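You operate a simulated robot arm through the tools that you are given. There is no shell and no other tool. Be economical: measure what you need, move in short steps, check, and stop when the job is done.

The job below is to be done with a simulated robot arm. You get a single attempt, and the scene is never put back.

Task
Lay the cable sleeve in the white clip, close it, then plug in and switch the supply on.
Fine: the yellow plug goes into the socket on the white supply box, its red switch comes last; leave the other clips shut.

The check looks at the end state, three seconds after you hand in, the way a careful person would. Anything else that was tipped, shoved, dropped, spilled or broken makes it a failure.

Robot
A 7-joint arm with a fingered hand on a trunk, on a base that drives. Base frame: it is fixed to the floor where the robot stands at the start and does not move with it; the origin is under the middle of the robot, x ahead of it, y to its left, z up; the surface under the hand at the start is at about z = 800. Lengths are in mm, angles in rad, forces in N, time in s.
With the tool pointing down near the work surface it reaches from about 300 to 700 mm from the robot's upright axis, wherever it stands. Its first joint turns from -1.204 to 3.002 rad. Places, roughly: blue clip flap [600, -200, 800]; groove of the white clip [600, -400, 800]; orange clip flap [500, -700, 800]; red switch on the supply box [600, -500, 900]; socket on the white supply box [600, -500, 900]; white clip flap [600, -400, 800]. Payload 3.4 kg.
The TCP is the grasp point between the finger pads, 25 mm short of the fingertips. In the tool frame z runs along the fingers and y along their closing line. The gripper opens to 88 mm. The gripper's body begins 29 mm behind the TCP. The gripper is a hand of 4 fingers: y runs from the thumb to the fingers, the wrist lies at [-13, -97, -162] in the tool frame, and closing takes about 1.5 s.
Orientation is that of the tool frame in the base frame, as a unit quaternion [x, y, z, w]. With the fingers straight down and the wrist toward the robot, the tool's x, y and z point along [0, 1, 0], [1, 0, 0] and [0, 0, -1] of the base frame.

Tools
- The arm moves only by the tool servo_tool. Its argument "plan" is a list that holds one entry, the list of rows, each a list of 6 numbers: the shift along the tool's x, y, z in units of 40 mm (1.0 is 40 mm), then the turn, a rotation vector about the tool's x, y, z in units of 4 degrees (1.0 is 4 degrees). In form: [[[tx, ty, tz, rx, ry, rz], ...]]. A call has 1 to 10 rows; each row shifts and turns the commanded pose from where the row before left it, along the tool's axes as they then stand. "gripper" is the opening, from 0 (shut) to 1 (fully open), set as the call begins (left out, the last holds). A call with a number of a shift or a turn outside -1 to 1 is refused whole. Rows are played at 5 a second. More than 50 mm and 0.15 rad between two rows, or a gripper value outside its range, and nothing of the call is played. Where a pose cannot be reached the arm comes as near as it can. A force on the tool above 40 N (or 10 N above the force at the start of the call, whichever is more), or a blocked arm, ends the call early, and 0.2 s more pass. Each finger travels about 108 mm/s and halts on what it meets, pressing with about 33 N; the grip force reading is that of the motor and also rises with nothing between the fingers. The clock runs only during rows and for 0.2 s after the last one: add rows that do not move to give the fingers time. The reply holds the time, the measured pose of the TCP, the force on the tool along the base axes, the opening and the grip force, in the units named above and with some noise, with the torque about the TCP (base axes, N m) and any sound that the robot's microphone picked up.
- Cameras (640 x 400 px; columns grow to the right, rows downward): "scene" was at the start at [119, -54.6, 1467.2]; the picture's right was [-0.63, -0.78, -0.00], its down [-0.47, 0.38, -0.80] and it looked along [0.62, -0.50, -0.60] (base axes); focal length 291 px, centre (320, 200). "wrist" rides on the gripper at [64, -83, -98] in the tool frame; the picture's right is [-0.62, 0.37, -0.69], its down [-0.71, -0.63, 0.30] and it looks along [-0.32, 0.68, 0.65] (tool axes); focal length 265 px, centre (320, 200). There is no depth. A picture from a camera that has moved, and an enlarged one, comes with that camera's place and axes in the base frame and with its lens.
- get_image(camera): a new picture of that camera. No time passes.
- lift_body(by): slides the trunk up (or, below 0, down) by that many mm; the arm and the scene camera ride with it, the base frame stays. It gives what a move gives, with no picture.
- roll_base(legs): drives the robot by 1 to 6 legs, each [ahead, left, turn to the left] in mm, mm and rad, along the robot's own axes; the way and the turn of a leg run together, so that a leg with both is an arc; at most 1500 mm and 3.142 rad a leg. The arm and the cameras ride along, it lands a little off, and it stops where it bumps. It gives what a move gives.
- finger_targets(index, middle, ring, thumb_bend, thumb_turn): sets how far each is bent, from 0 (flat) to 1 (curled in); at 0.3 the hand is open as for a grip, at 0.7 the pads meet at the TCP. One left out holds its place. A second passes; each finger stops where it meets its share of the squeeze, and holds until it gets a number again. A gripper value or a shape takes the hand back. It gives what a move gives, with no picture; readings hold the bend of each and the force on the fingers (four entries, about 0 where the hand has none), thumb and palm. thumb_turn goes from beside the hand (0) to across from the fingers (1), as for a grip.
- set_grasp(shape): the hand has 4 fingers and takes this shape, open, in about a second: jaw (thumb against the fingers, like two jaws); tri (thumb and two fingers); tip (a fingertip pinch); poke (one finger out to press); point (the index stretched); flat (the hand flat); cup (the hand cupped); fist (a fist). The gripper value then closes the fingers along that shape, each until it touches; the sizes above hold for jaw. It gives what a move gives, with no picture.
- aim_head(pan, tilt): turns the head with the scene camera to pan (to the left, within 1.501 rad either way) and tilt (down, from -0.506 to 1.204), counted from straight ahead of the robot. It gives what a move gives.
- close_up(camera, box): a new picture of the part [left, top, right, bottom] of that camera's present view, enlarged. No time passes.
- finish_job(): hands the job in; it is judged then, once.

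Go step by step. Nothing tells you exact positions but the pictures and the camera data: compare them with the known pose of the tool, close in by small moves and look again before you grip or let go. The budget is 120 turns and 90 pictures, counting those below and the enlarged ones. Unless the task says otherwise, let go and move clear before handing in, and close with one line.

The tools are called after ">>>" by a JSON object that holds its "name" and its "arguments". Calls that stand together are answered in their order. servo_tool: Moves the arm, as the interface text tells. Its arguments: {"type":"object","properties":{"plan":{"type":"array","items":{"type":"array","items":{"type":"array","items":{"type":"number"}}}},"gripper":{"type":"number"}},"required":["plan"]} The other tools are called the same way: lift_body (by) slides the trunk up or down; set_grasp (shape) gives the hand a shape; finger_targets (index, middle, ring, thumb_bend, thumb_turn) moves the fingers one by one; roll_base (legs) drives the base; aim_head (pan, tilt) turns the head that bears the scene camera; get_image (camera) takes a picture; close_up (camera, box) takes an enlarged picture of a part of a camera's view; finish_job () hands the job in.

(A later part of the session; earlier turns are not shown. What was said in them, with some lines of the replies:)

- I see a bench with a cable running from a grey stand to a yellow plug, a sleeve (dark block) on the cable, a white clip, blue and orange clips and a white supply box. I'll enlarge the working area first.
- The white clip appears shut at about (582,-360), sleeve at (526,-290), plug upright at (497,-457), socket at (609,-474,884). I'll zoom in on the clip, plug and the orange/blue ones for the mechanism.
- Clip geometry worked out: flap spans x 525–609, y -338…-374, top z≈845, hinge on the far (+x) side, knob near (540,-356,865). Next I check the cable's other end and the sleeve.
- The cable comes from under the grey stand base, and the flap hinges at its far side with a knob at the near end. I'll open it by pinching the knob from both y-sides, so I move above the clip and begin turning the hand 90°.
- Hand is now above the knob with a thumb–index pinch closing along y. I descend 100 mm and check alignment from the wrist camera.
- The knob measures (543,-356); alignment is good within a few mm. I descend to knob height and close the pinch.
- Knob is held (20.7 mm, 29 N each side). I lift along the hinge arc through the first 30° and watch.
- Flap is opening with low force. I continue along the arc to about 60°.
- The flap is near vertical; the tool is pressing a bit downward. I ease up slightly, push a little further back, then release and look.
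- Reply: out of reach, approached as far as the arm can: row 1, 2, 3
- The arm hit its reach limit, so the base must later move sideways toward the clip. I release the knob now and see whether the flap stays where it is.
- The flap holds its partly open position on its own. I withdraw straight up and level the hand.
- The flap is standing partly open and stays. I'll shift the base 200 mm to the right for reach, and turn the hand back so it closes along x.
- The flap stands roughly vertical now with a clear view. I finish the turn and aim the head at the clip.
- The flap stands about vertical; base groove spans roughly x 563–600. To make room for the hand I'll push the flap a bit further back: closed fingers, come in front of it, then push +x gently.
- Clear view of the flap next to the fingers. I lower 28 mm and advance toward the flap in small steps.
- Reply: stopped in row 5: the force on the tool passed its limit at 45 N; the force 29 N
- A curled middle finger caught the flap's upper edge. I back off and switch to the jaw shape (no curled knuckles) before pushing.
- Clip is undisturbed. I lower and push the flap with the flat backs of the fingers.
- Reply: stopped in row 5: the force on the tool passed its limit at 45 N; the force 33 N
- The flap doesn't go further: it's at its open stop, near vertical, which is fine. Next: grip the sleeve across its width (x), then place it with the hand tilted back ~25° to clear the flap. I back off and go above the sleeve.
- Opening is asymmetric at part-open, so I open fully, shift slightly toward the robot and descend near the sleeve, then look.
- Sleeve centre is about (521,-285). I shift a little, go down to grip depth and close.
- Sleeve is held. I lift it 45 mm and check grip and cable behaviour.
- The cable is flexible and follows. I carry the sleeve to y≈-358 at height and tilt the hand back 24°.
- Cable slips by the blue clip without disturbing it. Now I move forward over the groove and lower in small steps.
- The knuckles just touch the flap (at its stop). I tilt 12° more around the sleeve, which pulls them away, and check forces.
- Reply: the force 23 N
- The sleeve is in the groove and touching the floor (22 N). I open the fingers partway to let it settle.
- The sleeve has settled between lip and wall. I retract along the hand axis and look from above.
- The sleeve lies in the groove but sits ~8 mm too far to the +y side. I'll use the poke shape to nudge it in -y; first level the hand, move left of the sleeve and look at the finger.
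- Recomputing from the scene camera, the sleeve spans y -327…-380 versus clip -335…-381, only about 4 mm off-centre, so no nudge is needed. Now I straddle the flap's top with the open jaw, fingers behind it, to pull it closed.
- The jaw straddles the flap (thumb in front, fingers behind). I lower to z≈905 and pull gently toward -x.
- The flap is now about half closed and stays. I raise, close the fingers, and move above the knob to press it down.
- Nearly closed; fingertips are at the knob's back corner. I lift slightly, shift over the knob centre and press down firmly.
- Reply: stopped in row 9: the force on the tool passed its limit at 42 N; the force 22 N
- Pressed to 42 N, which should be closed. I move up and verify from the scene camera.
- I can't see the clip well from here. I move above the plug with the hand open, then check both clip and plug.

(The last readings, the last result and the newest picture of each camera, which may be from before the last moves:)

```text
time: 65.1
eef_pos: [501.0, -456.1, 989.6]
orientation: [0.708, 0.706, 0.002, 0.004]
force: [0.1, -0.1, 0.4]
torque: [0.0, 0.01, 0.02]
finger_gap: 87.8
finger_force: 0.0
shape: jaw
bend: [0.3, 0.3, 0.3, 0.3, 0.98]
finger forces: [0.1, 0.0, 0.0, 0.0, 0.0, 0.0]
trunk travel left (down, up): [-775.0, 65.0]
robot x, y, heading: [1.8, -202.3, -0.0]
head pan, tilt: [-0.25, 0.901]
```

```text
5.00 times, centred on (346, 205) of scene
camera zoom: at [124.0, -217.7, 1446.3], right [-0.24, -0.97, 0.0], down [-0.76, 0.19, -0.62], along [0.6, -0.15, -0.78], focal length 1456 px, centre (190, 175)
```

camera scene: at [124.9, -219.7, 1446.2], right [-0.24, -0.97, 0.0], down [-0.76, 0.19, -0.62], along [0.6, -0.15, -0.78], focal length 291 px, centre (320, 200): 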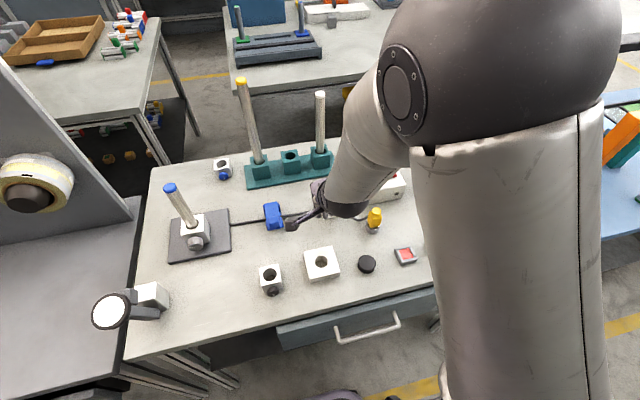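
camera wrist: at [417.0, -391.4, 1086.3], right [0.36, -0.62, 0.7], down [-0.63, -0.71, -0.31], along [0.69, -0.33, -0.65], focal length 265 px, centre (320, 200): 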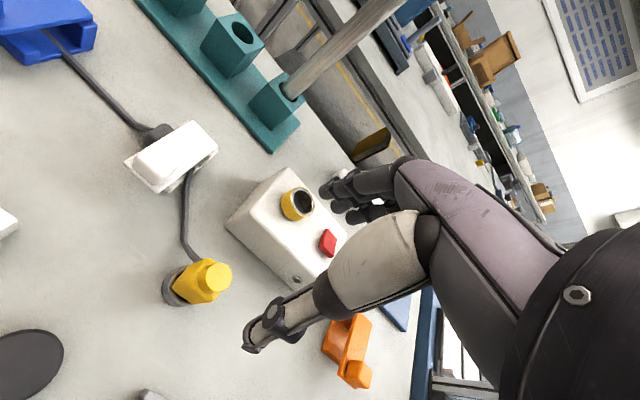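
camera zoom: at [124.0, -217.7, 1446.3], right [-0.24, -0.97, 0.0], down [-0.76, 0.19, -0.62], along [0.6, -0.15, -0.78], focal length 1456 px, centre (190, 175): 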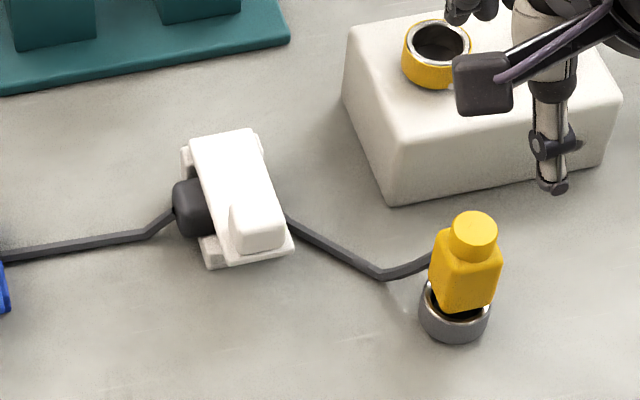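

The clip is fully shut over the sleeve (flap edge back where it was). The plug axis is about (496,-455), cap top z≈875. I take the tri shape and descend to the plug in steps.

>>> {"name": "set_grasp", "arguments": {"shape": "tri"}}

>>> {"name": "servo_tool", "arguments": {"plan": [[[0.05, -0.1, 0.9, 0, 0, 0], [0, 0, 0.9, 0, 0, 0], [0, 0, 0.6, 0, 0, 0], [0, 0, 0, 0, 0, 0]]]}}

>>> {"name": "get_image", "arguments": {"camera": "wrist"}}

>>> {"name": "close_up", "arguments": {"camera": "scene", "box": [320, 180, 432, 260]}}

```text
time: 66.0
eef_pos: [501.2, -455.5, 989.0]
orientation: [0.708, 0.706, 0.003, 0.005]
force: [-0.2, -0.1, 0.0]
torque: [-0.03, 0.02, -0.01]
finger_gap: 87.5
finger_force: 0.1
shape: tri
bend: [0.3, 0.3, 0.99, 0.3, 0.98]
finger forces: [0.1, 0.0, 0.0, 0.0, 0.0, 0.1]
trunk travel left (down, up): [-775.0, 65.0]
robot x, y, heading: [-1.1, -202.9, 0.005]
head pan, tilt: [-0.25, 0.901]
```

```text
time: 67.0
eef_pos: [498.6, -454.3, 891.3]
orientation: [0.708, 0.707, 0.004, 0.004]
force: [0.2, 0.0, -0.4]
torque: [-0.03, 0.03, 0.02]
finger_gap: 87.8
finger_force: 0.1
shape: tri
bend: [0.3, 0.3, 0.99, 0.3, 0.98]
finger forces: [0.0, 0.0, 0.0, 0.0, 0.1, 0.0]
trunk travel left (down, up): [-775.0, 65.0]
robot x, y, heading: [2.0, -198.7, 0.007]
head pan, tilt: [-0.25, 0.901]
```

```text
22 pictures are left
camera wrist: at [414.1, -389.1, 988.6], right [0.36, -0.62, 0.7], down [-0.63, -0.71, -0.31], along [0.69, -0.33, -0.65], focal length 265 px, centre (320, 200)
```

wrist: 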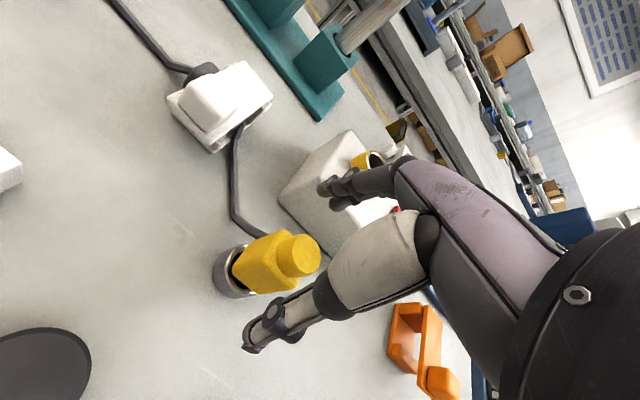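

```text
5.00 times, centred on (376, 220) of scene
camera zoom: at [123.7, -218.9, 1446.3], right [-0.24, -0.97, 0.0], down [-0.76, 0.19, -0.62], along [0.6, -0.15, -0.78], focal length 1456 px, centre (40, 100)
```

zoom: 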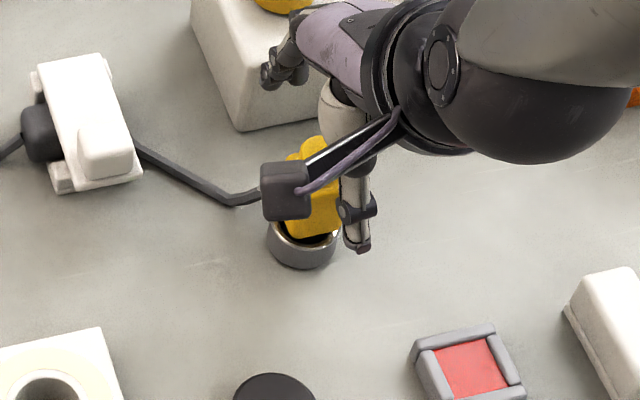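

Alignment with the plug is good. I descend to grip height and close.

>>> {"name": "servo_tool", "arguments": {"plan": [[[0.03, -0.08, 0.45, 0, 0, 0], [0, 0, 0.45, 0, 0, 0], [0, 0, 0, 0, 0, 0]]]}}

>>> {"name": "servo_tool", "arguments": {"plan": [[[0, 0, 0, 0, 0, 0], [0, 0, 0, 0, 0, 0], [0, 0, 0, 0, 0, 0], [0, 0, 0, 0, 0, 0], [0, 0, 0, 0, 0, 0], [0, 0, 0, 0, 0, 0], [0, 0, 0, 0, 0, 0], [0, 0, 0, 0, 0, 0]]], "gripper": 0}}

>>> {"name": "get_image", "arguments": {"camera": "wrist"}}

```text
time: 67.8
eef_pos: [494.9, -453.1, 854.5]
orientation: [0.708, 0.706, 0.004, 0.004]
force: [-0.1, -0.6, -0.6]
torque: [0.02, 0.0, -0.02]
finger_gap: 87.8
finger_force: 0.1
shape: tri
bend: [0.3, 0.3, 0.99, 0.3, 0.98]
finger forces: [0.0, 0.0, 0.0, 0.0, 0.0, 0.0]
trunk travel left (down, up): [-775.0, 65.0]
robot x, y, heading: [-2.3, -202.5, 0.001]
head pan, tilt: [-0.25, 0.901]
```

```text
time: 69.6
eef_pos: [496.2, -452.2, 854.1]
orientation: [0.707, 0.707, 0.004, 0.004]
force: [0.0, -0.7, 0.2]
torque: [-0.01, 0.02, 0.02]
finger_gap: 22.7
finger_force: 33.1
shape: tri
bend: [0.74, 0.56, 1.0, 0.75, 1.0]
finger forces: [15.0, 14.6, 0.1, 0.1, 29.4, 0.0]
trunk travel left (down, up): [-775.0, 65.0]
robot x, y, heading: [1.4, -201.6, 0.002]
head pan, tilt: [-0.25, 0.901]
```

```text
20 pictures are left
camera wrist: at [412.0, -387.5, 951.8], right [0.36, -0.62, 0.7], down [-0.63, -0.71, -0.31], along [0.69, -0.33, -0.65], focal length 265 px, centre (320, 200)
```

wrist: 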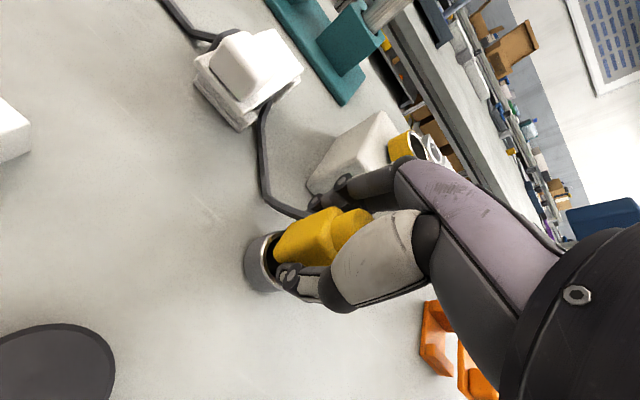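

Plug is firmly held. I lift it straight up 112 mm.

>>> {"name": "servo_tool", "arguments": {"plan": [[[0, 0, -0.2, 0, 0, 0], [0, 0, -0.4, 0, 0, 0], [0, 0, -0.7, 0, 0, 0], [0, 0, -0.8, 0, 0, 0], [0, 0, -0.7, 0, 0, 0], [0, 0, 0, 0, 0, 0]]]}}

>>> {"name": "get_image", "arguments": {"camera": "wrist"}}

>>> {"name": "close_up", "arguments": {"camera": "scene", "box": [290, 145, 418, 245]}}

```text
time: 71.0
eef_pos: [494.7, -450.9, 964.9]
orientation: [0.707, 0.707, 0.003, 0.003]
force: [0.2, -0.4, -0.7]
torque: [0.01, -0.01, 0.02]
finger_gap: 22.8
finger_force: 32.9
shape: tri
bend: [0.74, 0.56, 1.0, 0.75, 1.0]
finger forces: [14.9, 14.6, 0.1, 0.1, 29.6, 0.0]
trunk travel left (down, up): [-775.0, 65.0]
robot x, y, heading: [-1.0, -200.2, 0.005]
head pan, tilt: [-0.25, 0.901]
```

```text
19 pictures are left
camera wrist: at [411.7, -385.5, 1063.6], right [0.36, -0.62, 0.7], down [-0.63, -0.71, -0.31], along [0.69, -0.33, -0.65], focal length 265 px, centre (320, 200)
```

wrist: 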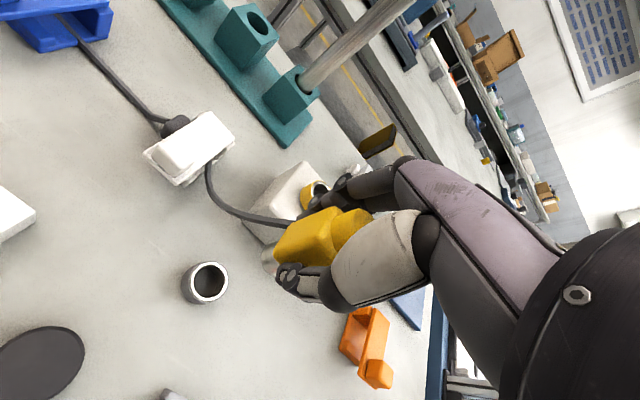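

```text
4.00 times, centred on (354, 195) of scene
camera zoom: at [124.8, -219.4, 1446.2], right [-0.24, -0.97, 0.0], down [-0.76, 0.19, -0.62], along [0.6, -0.15, -0.78], focal length 1165 px, centre (184, 220)
```

zoom: 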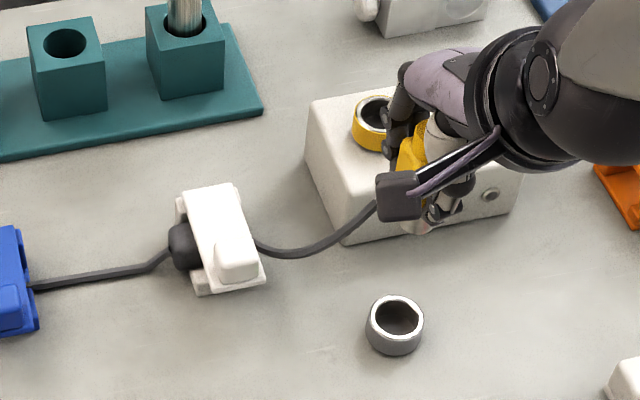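

The plug hangs straight with its round pin below. By comparing holder and socket measurements the TCP target above the socket is (610,-475). I move there at height.

>>> {"name": "servo_tool", "arguments": {"plan": [[[-0.2, 0.9, 0, 0, 0, 0], [-0.2, 0.9, 0, 0, 0, 0], [-0.2, 0.9, 0, 0, 0, 0], [0, 0.18, 0, 0, 0, 0], [0, 0, 0, 0, 0, 0]]]}}

>>> {"name": "get_image", "arguments": {"camera": "wrist"}}

>>> {"name": "close_up", "arguments": {"camera": "scene", "box": [330, 140, 410, 200]}}

```text
time: 72.2
eef_pos: [609.2, -476.8, 967.2]
orientation: [0.708, 0.706, 0.005, 0.004]
force: [0.5, -0.1, -0.6]
torque: [0.0, 0.02, -0.01]
finger_gap: 22.5
finger_force: 32.4
shape: tri
bend: [0.74, 0.56, 1.0, 0.75, 1.0]
finger forces: [15.0, 14.6, 0.1, 0.1, 29.6, 0.0]
trunk travel left (down, up): [-775.0, 65.0]
robot x, y, heading: [1.9, -201.3, 0.003]
head pan, tilt: [-0.25, 0.901]
```

```text
17 pictures are left
camera wrist: at [525.2, -411.5, 1065.9], right [0.36, -0.62, 0.7], down [-0.63, -0.71, -0.31], along [0.69, -0.33, -0.65], focal length 265 px, centre (320, 200)
```

wrist: 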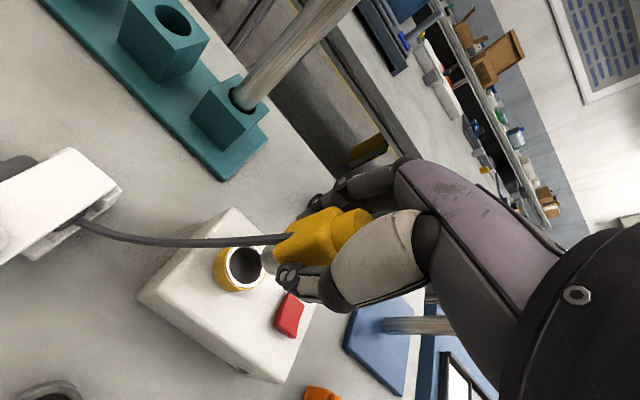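

```text
6.67 times, centred on (370, 170) of scene
camera zoom: at [124.3, -219.2, 1446.2], right [-0.24, -0.97, 0.0], down [-0.76, 0.19, -0.62], along [0.6, -0.15, -0.78], focal length 1941 px, centre (-13, 400)
```

zoom: 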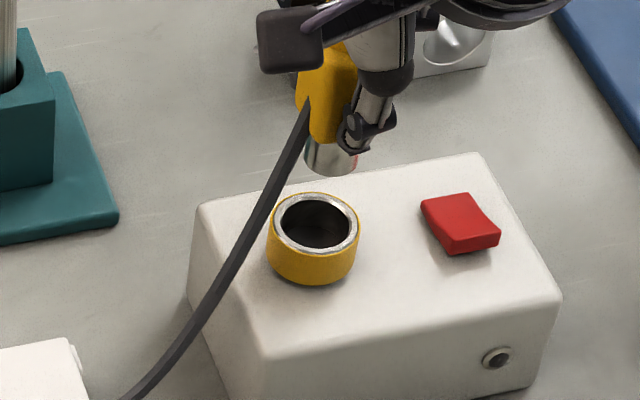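

Wrist and scene views agree the pin is over the socket, about 2 mm off in y. I correct and descend to just above/into the rim.

>>> {"name": "servo_tool", "arguments": {"plan": [[[0.05, 0, 0.3, 0, 0, 0], [0, 0, 0.3, 0, 0, 0], [0, 0, 0.1, 0, 0, 0], [0, 0, 0, 0, 0, 0]]]}}

>>> {"name": "close_up", "arguments": {"camera": "wrist", "box": [200, 180, 360, 310]}}

>>> {"name": "close_up", "arguments": {"camera": "scene", "box": [340, 145, 404, 195]}}

```text
time: 73.2
eef_pos: [610.1, -474.7, 939.8]
orientation: [0.707, 0.707, 0.004, 0.004]
force: [-0.3, 0.2, -0.5]
torque: [-0.01, 0.01, 0.02]
finger_gap: 22.7
finger_force: 33.5
shape: tri
bend: [0.74, 0.56, 1.0, 0.75, 1.0]
finger forces: [15.1, 14.5, 0.0, 0.0, 29.6, 0.1]
trunk travel left (down, up): [-775.0, 65.0]
robot x, y, heading: [-0.7, -203.0, 0.005]
head pan, tilt: [-0.25, 0.901]
```

```text
3.08 times, centred on (280, 245) of wrist
camera zoom: at [525.6, -409.2, 1037.3], right [0.36, -0.62, 0.7], down [-0.63, -0.71, -0.31], along [0.69, -0.33, -0.65], focal length 817 px, centre (443, 62)
```

zoom: 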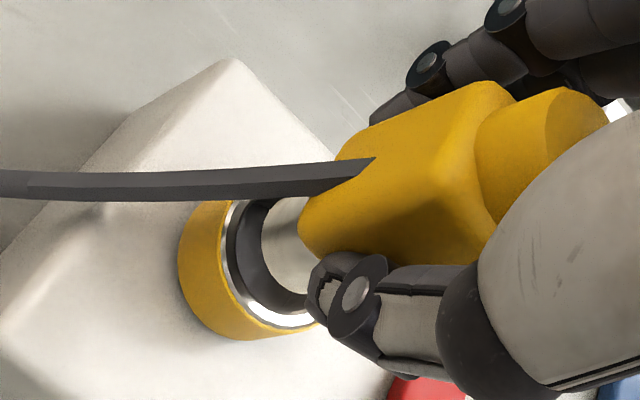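

```text
8.00 times, centred on (372, 170) of scene
camera zoom: at [124.2, -219.2, 1446.2], right [-0.24, -0.97, 0.0], down [-0.76, 0.19, -0.62], along [0.6, -0.15, -0.78], focal length 2329 px, centre (-96, 440)
```

zoom: 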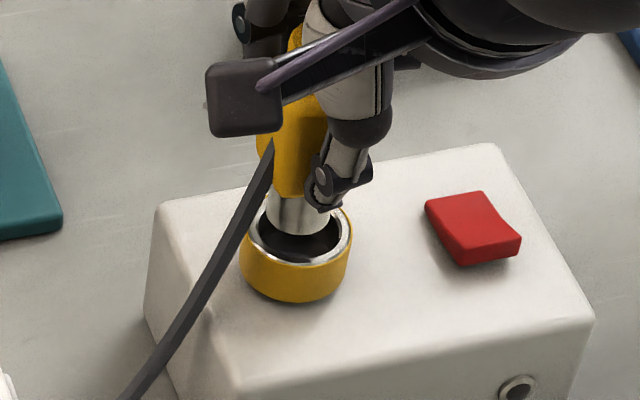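

The pin is right at the rim and looks centred. I descend slowly with force watch.

>>> {"name": "servo_tool", "arguments": {"plan": [[[0, 0, 0.1, 0, 0, 0], [0, 0, 0.1, 0, 0, 0], [0, 0, 0.1, 0, 0, 0], [0, 0, 0, 0, 0, 0]]]}}

>>> {"name": "close_up", "arguments": {"camera": "scene", "box": [340, 145, 404, 195]}}

```text
time: 74.2
eef_pos: [610.3, -474.8, 927.1]
orientation: [0.708, 0.707, 0.004, 0.003]
force: [-0.1, 0.2, 0.0]
torque: [0.0, 0.0, -0.01]
finger_gap: 22.7
finger_force: 33.1
shape: tri
bend: [0.74, 0.56, 1.0, 0.75, 1.0]
finger forces: [15.0, 14.7, 0.0, 0.0, 29.6, 0.1]
trunk travel left (down, up): [-775.0, 65.0]
robot x, y, heading: [-3.2, -203.1, 0.002]
head pan, tilt: [-0.25, 0.901]
```

```text
8.00 times, centred on (372, 170) of scene
camera zoom: at [124.1, -219.2, 1446.2], right [-0.24, -0.97, 0.0], down [-0.76, 0.19, -0.62], along [0.6, -0.15, -0.78], focal length 2329 px, centre (-96, 440)
```

zoom: 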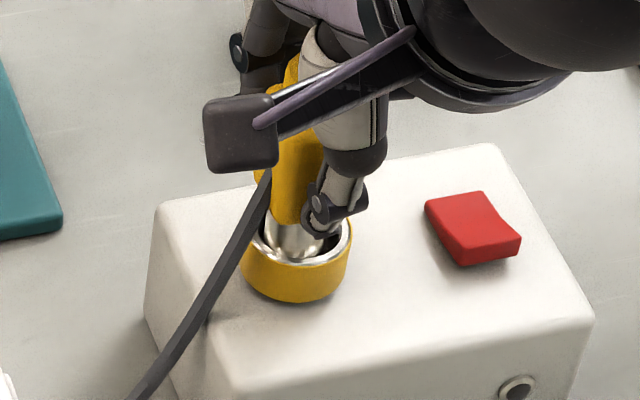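

The pin is inside the socket. I push on until it seats.

>>> {"name": "servo_tool", "arguments": {"plan": [[[0, 0, 0.08, 0, 0, 0], [0, 0, 0.08, 0, 0, 0], [0, 0, 0.08, 0, 0, 0], [0, 0, 0.08, 0, 0, 0], [0, 0, 0.08, 0, 0, 0], [0, 0, 0.08, 0, 0, 0], [0, 0, 0, 0, 0, 0]]]}}

>>> {"name": "close_up", "arguments": {"camera": "scene", "box": [340, 145, 404, 195]}}

```text
time: 75.8
eef_pos: [609.0, -473.6, 910.9]
orientation: [0.708, 0.706, 0.006, 0.007]
force: [1.6, -3.4, 22.4]
torque: [-0.08, -0.11, -0.03]
finger_gap: 23.9
finger_force: 32.5
shape: tri
bend: [0.74, 0.56, 1.0, 0.75, 1.0]
finger forces: [17.7, 18.5, 0.0, 0.0, 33.5, 0.0]
trunk travel left (down, up): [-775.0, 65.0]
robot x, y, heading: [-0.2, -199.5, 0.002]
head pan, tilt: [-0.25, 0.901]
```

```text
8.00 times, centred on (372, 170) of scene
camera zoom: at [120.4, -218.1, 1446.8], right [-0.24, -0.97, 0.0], down [-0.76, 0.19, -0.62], along [0.6, -0.15, -0.78], focal length 2329 px, centre (-96, 440)
```

zoom: 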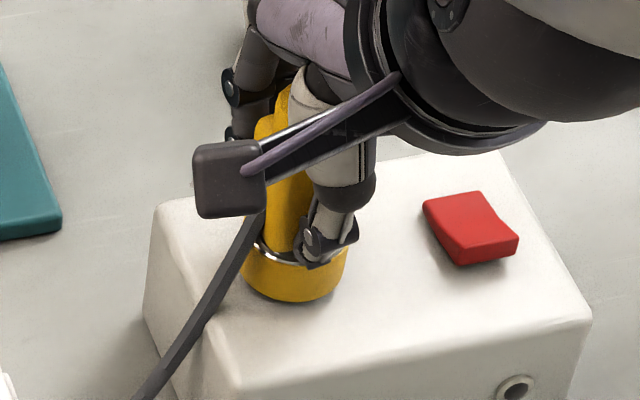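

Resistance is 22 N, so it is essentially seated. I release, rise, and check; then I'll press on the cap to make sure.

>>> {"name": "servo_tool", "arguments": {"plan": [[[0, 0, 0, 0, 0, 0], [0, 0, 0, 0, 0, 0], [0, 0, 0, 0, 0, 0], [0, 0, 0, 0, 0, 0], [0, 0, 0, 0, 0, 0]]], "gripper": 1}}

>>> {"name": "servo_tool", "arguments": {"plan": [[[0, 0, -0.5, 0, 0, 0], [0, 0, -0.9, 0, 0, 0], [0, 0, -0.9, 0, 0, 0], [0, 0, -0.4, 0, 0, 0], [0, 0, 0, 0, 0, 0]]]}}

>>> {"name": "close_up", "arguments": {"camera": "scene", "box": [330, 135, 410, 195]}}

>>> {"name": "get_image", "arguments": {"camera": "wrist"}}

```text
time: 77.0
eef_pos: [610.4, -474.3, 908.4]
orientation: [0.708, 0.706, 0.004, 0.004]
force: [0.6, 0.0, 0.5]
torque: [0.04, 0.0, 0.0]
finger_gap: 87.5
finger_force: 0.1
shape: tri
bend: [0.3, 0.3, 0.99, 0.3, 0.98]
finger forces: [0.1, 0.1, 0.0, 0.0, 0.0, 0.0]
trunk travel left (down, up): [-775.0, 65.0]
robot x, y, heading: [1.2, -202.7, 0.003]
head pan, tilt: [-0.25, 0.901]
```

```text
time: 78.2
eef_pos: [608.0, -474.7, 1016.4]
orientation: [0.708, 0.707, 0.004, 0.003]
force: [-0.7, -0.3, -0.5]
torque: [0.01, -0.01, -0.02]
finger_gap: 87.8
finger_force: 0.0
shape: tri
bend: [0.3, 0.3, 0.99, 0.3, 0.98]
finger forces: [0.0, 0.0, 0.0, 0.0, 0.0, 0.0]
trunk travel left (down, up): [-775.0, 65.0]
robot x, y, heading: [1.9, -203.7, 0.001]
head pan, tilt: [-0.25, 0.901]
```

```text
6.67 times, centred on (370, 165) of scene
camera zoom: at [124.2, -219.2, 1446.2], right [-0.24, -0.97, 0.0], down [-0.76, 0.19, -0.62], along [0.6, -0.15, -0.78], focal length 1941 px, centre (-13, 433)
```

zoom: 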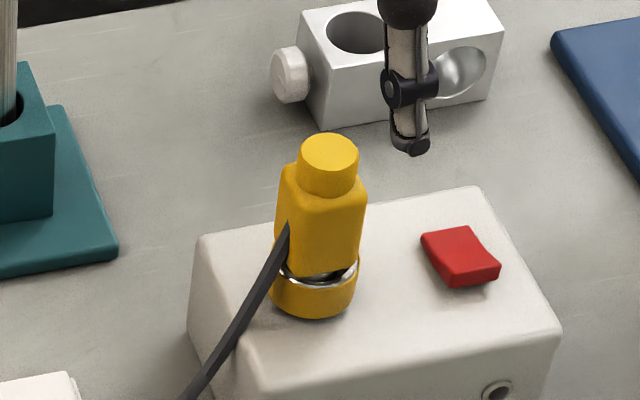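

```text
10 pictures are left
camera wrist: at [523.8, -410.4, 1113.5], right [0.36, -0.62, 0.7], down [-0.63, -0.71, -0.31], along [0.69, -0.33, -0.65], focal length 265 px, centre (320, 200)
```

wrist: 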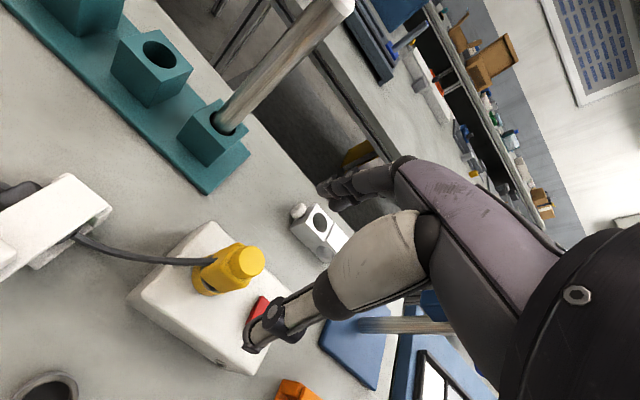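

Plug is in, standing straight; cap height matches how it sat in the holder. I take the poke shape and press the cap to confirm it's fully seated.

>>> {"name": "set_grasp", "arguments": {"shape": "poke"}}

>>> {"name": "servo_tool", "arguments": {"plan": [[[0.05, 0, 0.6, 0, 0, 0], [0, 0, 0.3, 0, 0, 0], [0, 0, 0.15, 0, 0, 0], [0, 0, 0.15, 0, 0, 0], [0, 0, 0.15, 0, 0, 0], [0, 0, 0.12, 0, 0, 0], [0, 0, 0.12, 0, 0, 0], [0, 0, 0.12, 0, 0, 0], [0, 0, 0.12, 0, 0, 0]]]}}

```text
time: 79.1
eef_pos: [606.9, -475.0, 1015.1]
orientation: [0.708, 0.706, 0.003, 0.004]
force: [0.6, 0.3, -0.2]
torque: [0.01, 0.03, 0.01]
finger_gap: 0.0
finger_force: 0.1
shape: poke
bend: [0.7, 0.7, 0.99, 1.0, 1.0]
finger forces: [0.1, 0.0, 0.0, 0.0, 0.1, 0.0]
trunk travel left (down, up): [-775.0, 65.0]
robot x, y, heading: [1.7, -198.2, 0.004]
head pan, tilt: [-0.25, 0.901]
```

```text
time: 81.2
eef_pos: [613.5, -471.4, 953.3]
orientation: [0.708, 0.706, 0.012, 0.016]
force: [-2.3, -1.2, 16.7]
torque: [-0.1, 0.07, -0.02]
finger_gap: 0.0
finger_force: 0.1
shape: poke
bend: [0.7, 0.7, 0.99, 1.0, 1.0]
finger forces: [6.3, 10.4, 0.1, 0.0, 0.0, 0.0]
trunk travel left (down, up): [-775.0, 65.0]
robot x, y, heading: [0.3, -199.7, 0.003]
head pan, tilt: [-0.25, 0.901]
stopped in row 9: the force on the tool passed its limit at 42 N (the readings are from after the stop); the commanded pose is now the measured one
```

>>> {"name": "servo_tool", "arguments": {"plan": [[[0, 0, -0.5, 0, 0, 0], [0, 0, -0.9, 0, 0, 0], [-1, 0, 0, 0, 0, 0], [-0.6, 0, 0, 0, 0, 0], [0, 0, 0, 0, 0, 0]]]}}

>>> {"name": "close_up", "arguments": {"camera": "scene", "box": [330, 135, 410, 195]}}

```text
time: 82.5
eef_pos: [613.1, -537.5, 1004.3]
orientation: [0.708, 0.706, 0.01, 0.01]
force: [0.3, -0.8, -0.5]
torque: [-0.01, 0.02, -0.03]
finger_gap: 0.0
finger_force: 0.1
shape: poke
bend: [0.7, 0.7, 0.99, 1.0, 1.0]
finger forces: [0.1, 0.0, 0.1, 0.0, 0.0, 0.1]
trunk travel left (down, up): [-775.0, 65.0]
robot x, y, heading: [2.8, -202.4, 0.001]
head pan, tilt: [-0.25, 0.901]
```

```text
6.67 times, centred on (370, 165) of scene
camera zoom: at [124.3, -219.1, 1446.2], right [-0.24, -0.97, 0.0], down [-0.76, 0.19, -0.62], along [0.6, -0.15, -0.78], focal length 1941 px, centre (-13, 433)
```

zoom: 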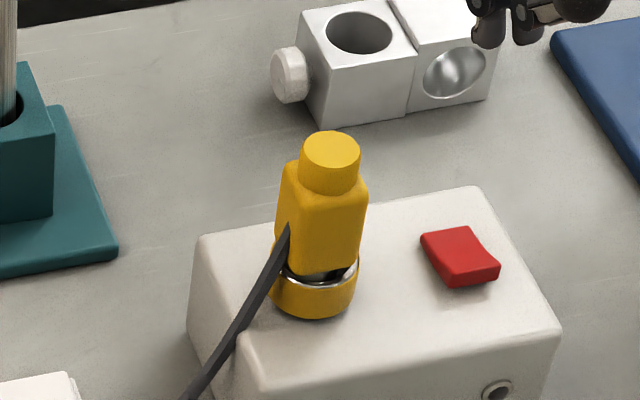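

The plug didn't go deeper, so it is seated. Now I inspect the red rocker switch closely.

>>> {"name": "close_up", "arguments": {"camera": "scene", "box": [378, 161, 402, 181]}}

>>> {"name": "get_image", "arguments": {"camera": "wrist"}}

```text
16.00 times, centred on (390, 171) of scene
camera zoom: at [124.3, -219.1, 1446.2], right [-0.24, -0.97, 0.0], down [-0.76, 0.19, -0.62], along [0.6, -0.15, -0.78], focal length 4659 px, centre (-800, 664)
```

zoom: 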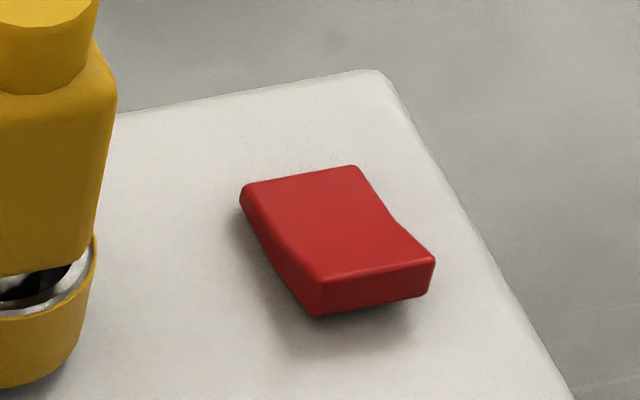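

```text
7 pictures are left
camera wrist: at [526.6, -472.7, 1099.7], right [0.35, -0.62, 0.7], down [-0.62, -0.71, -0.32], along [0.7, -0.33, -0.63], focal length 265 px, centre (320, 200)
```

wrist: 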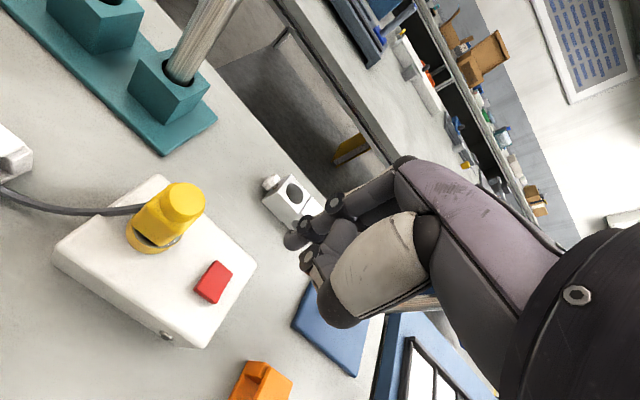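

The near (-x) half of the rocker is raised, so pressing there (≈593,-538) switches it on. I position above it and lower part of the way first.

>>> {"name": "servo_tool", "arguments": {"plan": [[[0.04, -0.57, 0, 0, 0, 0], [0, 0, 0.9, 0, 0, 0], [0, 0, 0.8, 0, 0, 0], [0, 0, 0.4, 0, 0, 0], [0, 0, 0, 0, 0, 0]]]}}

>>> {"name": "close_up", "arguments": {"camera": "scene", "box": [340, 140, 420, 200]}}

>>> {"name": "close_up", "arguments": {"camera": "wrist", "box": [200, 180, 360, 310]}}

```text
time: 83.7
eef_pos: [591.2, -535.9, 920.1]
orientation: [0.708, 0.706, 0.009, 0.013]
force: [-0.5, -0.2, -0.1]
torque: [0.02, 0.0, 0.0]
finger_gap: 0.0
finger_force: 0.1
shape: poke
bend: [0.7, 0.7, 0.99, 1.0, 1.0]
finger forces: [0.0, 0.0, 0.1, 0.0, 0.0, 0.0]
trunk travel left (down, up): [-775.0, 65.0]
robot x, y, heading: [-2.9, -201.1, 0.001]
head pan, tilt: [-0.25, 0.901]
```

```text
6.67 times, centred on (380, 170) of scene
camera zoom: at [124.0, -219.2, 1446.3], right [-0.24, -0.97, 0.0], down [-0.76, 0.19, -0.62], along [0.6, -0.15, -0.78], focal length 1941 px, centre (-80, 400)
```

zoom: 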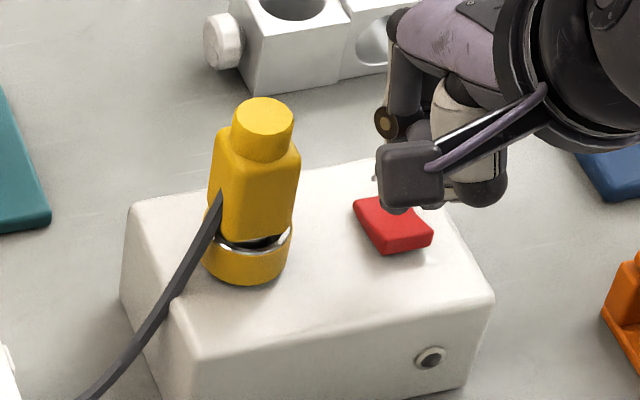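

```text
3.08 times, centred on (280, 245) of wrist
camera zoom: at [506.1, -471.4, 1016.5], right [0.35, -0.62, 0.71], down [-0.62, -0.71, -0.32], along [0.7, -0.33, -0.63], focal length 817 px, centre (443, 62)
```

zoom: 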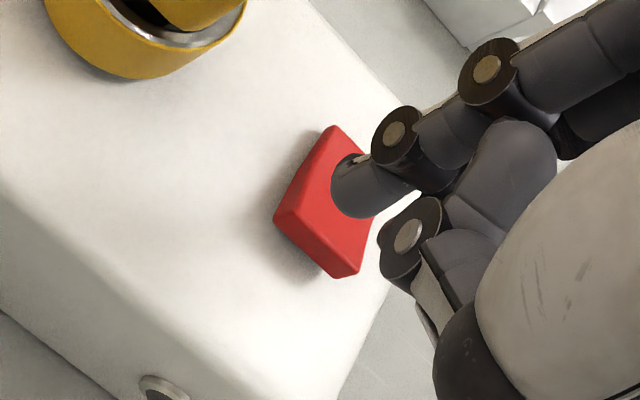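

The index tip is about 10 mm too far +y. I shift -10 mm in y and press down in small steps.

>>> {"name": "servo_tool", "arguments": {"plan": [[[-0.26, 0.03, 0, 0, 0, 0], [0, 0, 0.25, 0, 0, 0], [0, 0, 0.1, 0, 0, 0], [0, 0, 0.08, 0, 0, 0], [0, 0, 0.08, 0, 0, 0], [0, 0, 0.08, 0, 0, 0], [0, 0, 0.08, 0, 0, 0]]]}}

```text
time: 85.2
eef_pos: [590.6, -546.0, 894.2]
orientation: [0.708, 0.706, 0.009, 0.011]
force: [-6.5, -0.1, 2.2]
torque: [0.0, 0.17, -0.01]
finger_gap: 0.0
finger_force: 0.0
shape: poke
bend: [0.7, 0.7, 0.99, 1.0, 1.0]
finger forces: [5.0, 1.4, 0.0, 0.0, 0.0, 0.0]
trunk travel left (down, up): [-775.0, 65.0]
robot x, y, heading: [-1.7, -201.5, 0.002]
head pan, tilt: [-0.25, 0.901]
```

Contact with the rocker. I press a little more.

>>> {"name": "servo_tool", "arguments": {"plan": [[[0, 0, 0.08, 0, 0, 0], [0, 0, 0.08, 0, 0, 0], [0, 0, 0, 0, 0, 0]]]}}

>>> {"name": "close_up", "arguments": {"camera": "wrist", "box": [200, 180, 360, 310]}}

```text
time: 86.0
eef_pos: [591.7, -545.6, 892.0]
orientation: [0.709, 0.704, 0.012, 0.014]
force: [-7.7, -1.5, 23.5]
torque: [-0.14, 0.11, -0.01]
finger_gap: 0.2
finger_force: 0.0
shape: poke
bend: [0.7, 0.7, 0.99, 1.0, 1.0]
finger forces: [8.6, 15.1, 0.0, 0.0, 0.1, 0.1]
trunk travel left (down, up): [-775.0, 65.0]
robot x, y, heading: [2.1, -203.0, 0.004]
head pan, tilt: [-0.25, 0.901]
```

```text
3.08 times, centred on (280, 245) of wrist
camera zoom: at [504.2, -480.4, 987.5], right [0.34, -0.62, 0.71], down [-0.62, -0.71, -0.33], along [0.71, -0.33, -0.62], focal length 817 px, centre (443, 62)
```

zoom: 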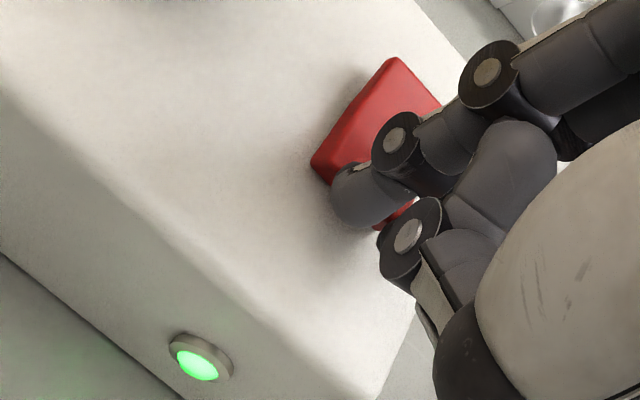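

The supply's lamp glows green: the switch is on. I lift straight up, move clear toward the robot and check the final state.

>>> {"name": "servo_tool", "arguments": {"plan": [[[0, 0, -0.4, 0, 0, 0], [0, 0, -0.9, 0, 0, 0], [0, 0, -0.9, 0, 0, 0], [0, 0, -0.9, 0, 0, 0], [-0.6, -0.7, -0.3, 0, 0, 0], [-0.6, -0.7, 0, 0, 0, 0], [-0.6, -0.7, 0, 0, 0, 0], [0, 0, 0, 0, 0, 0]]]}}

>>> {"name": "get_image", "arguments": {"camera": "scene"}}

>>> {"name": "close_up", "arguments": {"camera": "scene", "box": [255, 140, 425, 250]}}

```text
time: 87.8
eef_pos: [503.8, -616.5, 1020.4]
orientation: [0.708, 0.706, 0.009, 0.011]
force: [0.0, 0.6, -0.9]
torque: [-0.01, -0.01, 0.03]
finger_gap: 0.5
finger_force: 0.1
shape: poke
bend: [0.7, 0.7, 0.99, 1.0, 1.0]
finger forces: [0.0, 0.0, 0.0, 0.0, 0.0, 0.0]
trunk travel left (down, up): [-775.0, 65.0]
robot x, y, heading: [1.2, -199.4, 0.006]
head pan, tilt: [-0.25, 0.901]
```

```text
3 pictures are left
camera scene: at [125.2, -218.6, 1446.1], right [-0.24, -0.97, 0.0], down [-0.76, 0.19, -0.62], along [0.6, -0.15, -0.78], focal length 291 px, centre (320, 200)
```

scene: 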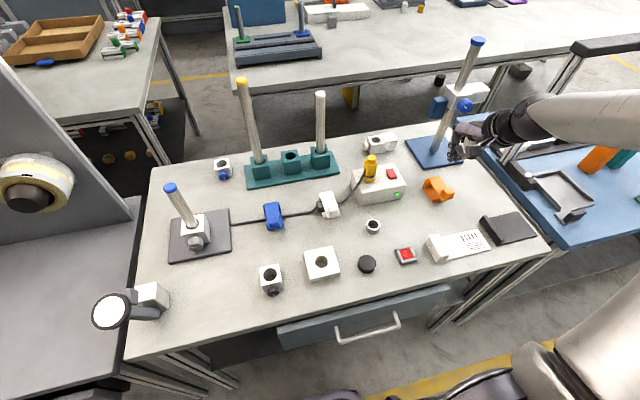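

```text
3.64 times, centred on (340, 195) of scene
camera zoom: at [125.2, -218.6, 1446.1], right [-0.24, -0.97, 0.0], down [-0.76, 0.19, -0.62], along [0.6, -0.15, -0.78], focal length 1059 px, centre (247, 218)
```

zoom: 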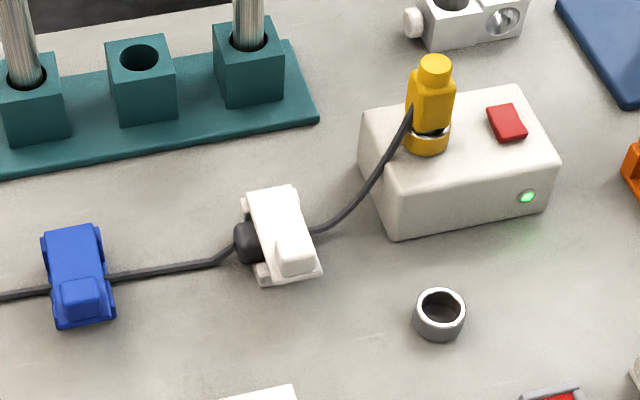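

Lamp is green, the plug is seated, the white clip is shut over the sleeve, the blue and orange clips are shut, and nothing else has moved. The hand is clear, so I hand in.

>>> {"name": "finish_job", "arguments": {}}

```text
The job is handed in.
```

The cable sleeve is in the closed white clip, the yellow plug is in the socket, and the supply was switched on last with its lamp glowing green; the sleeve sits about 4 mm off-centre in the clip.
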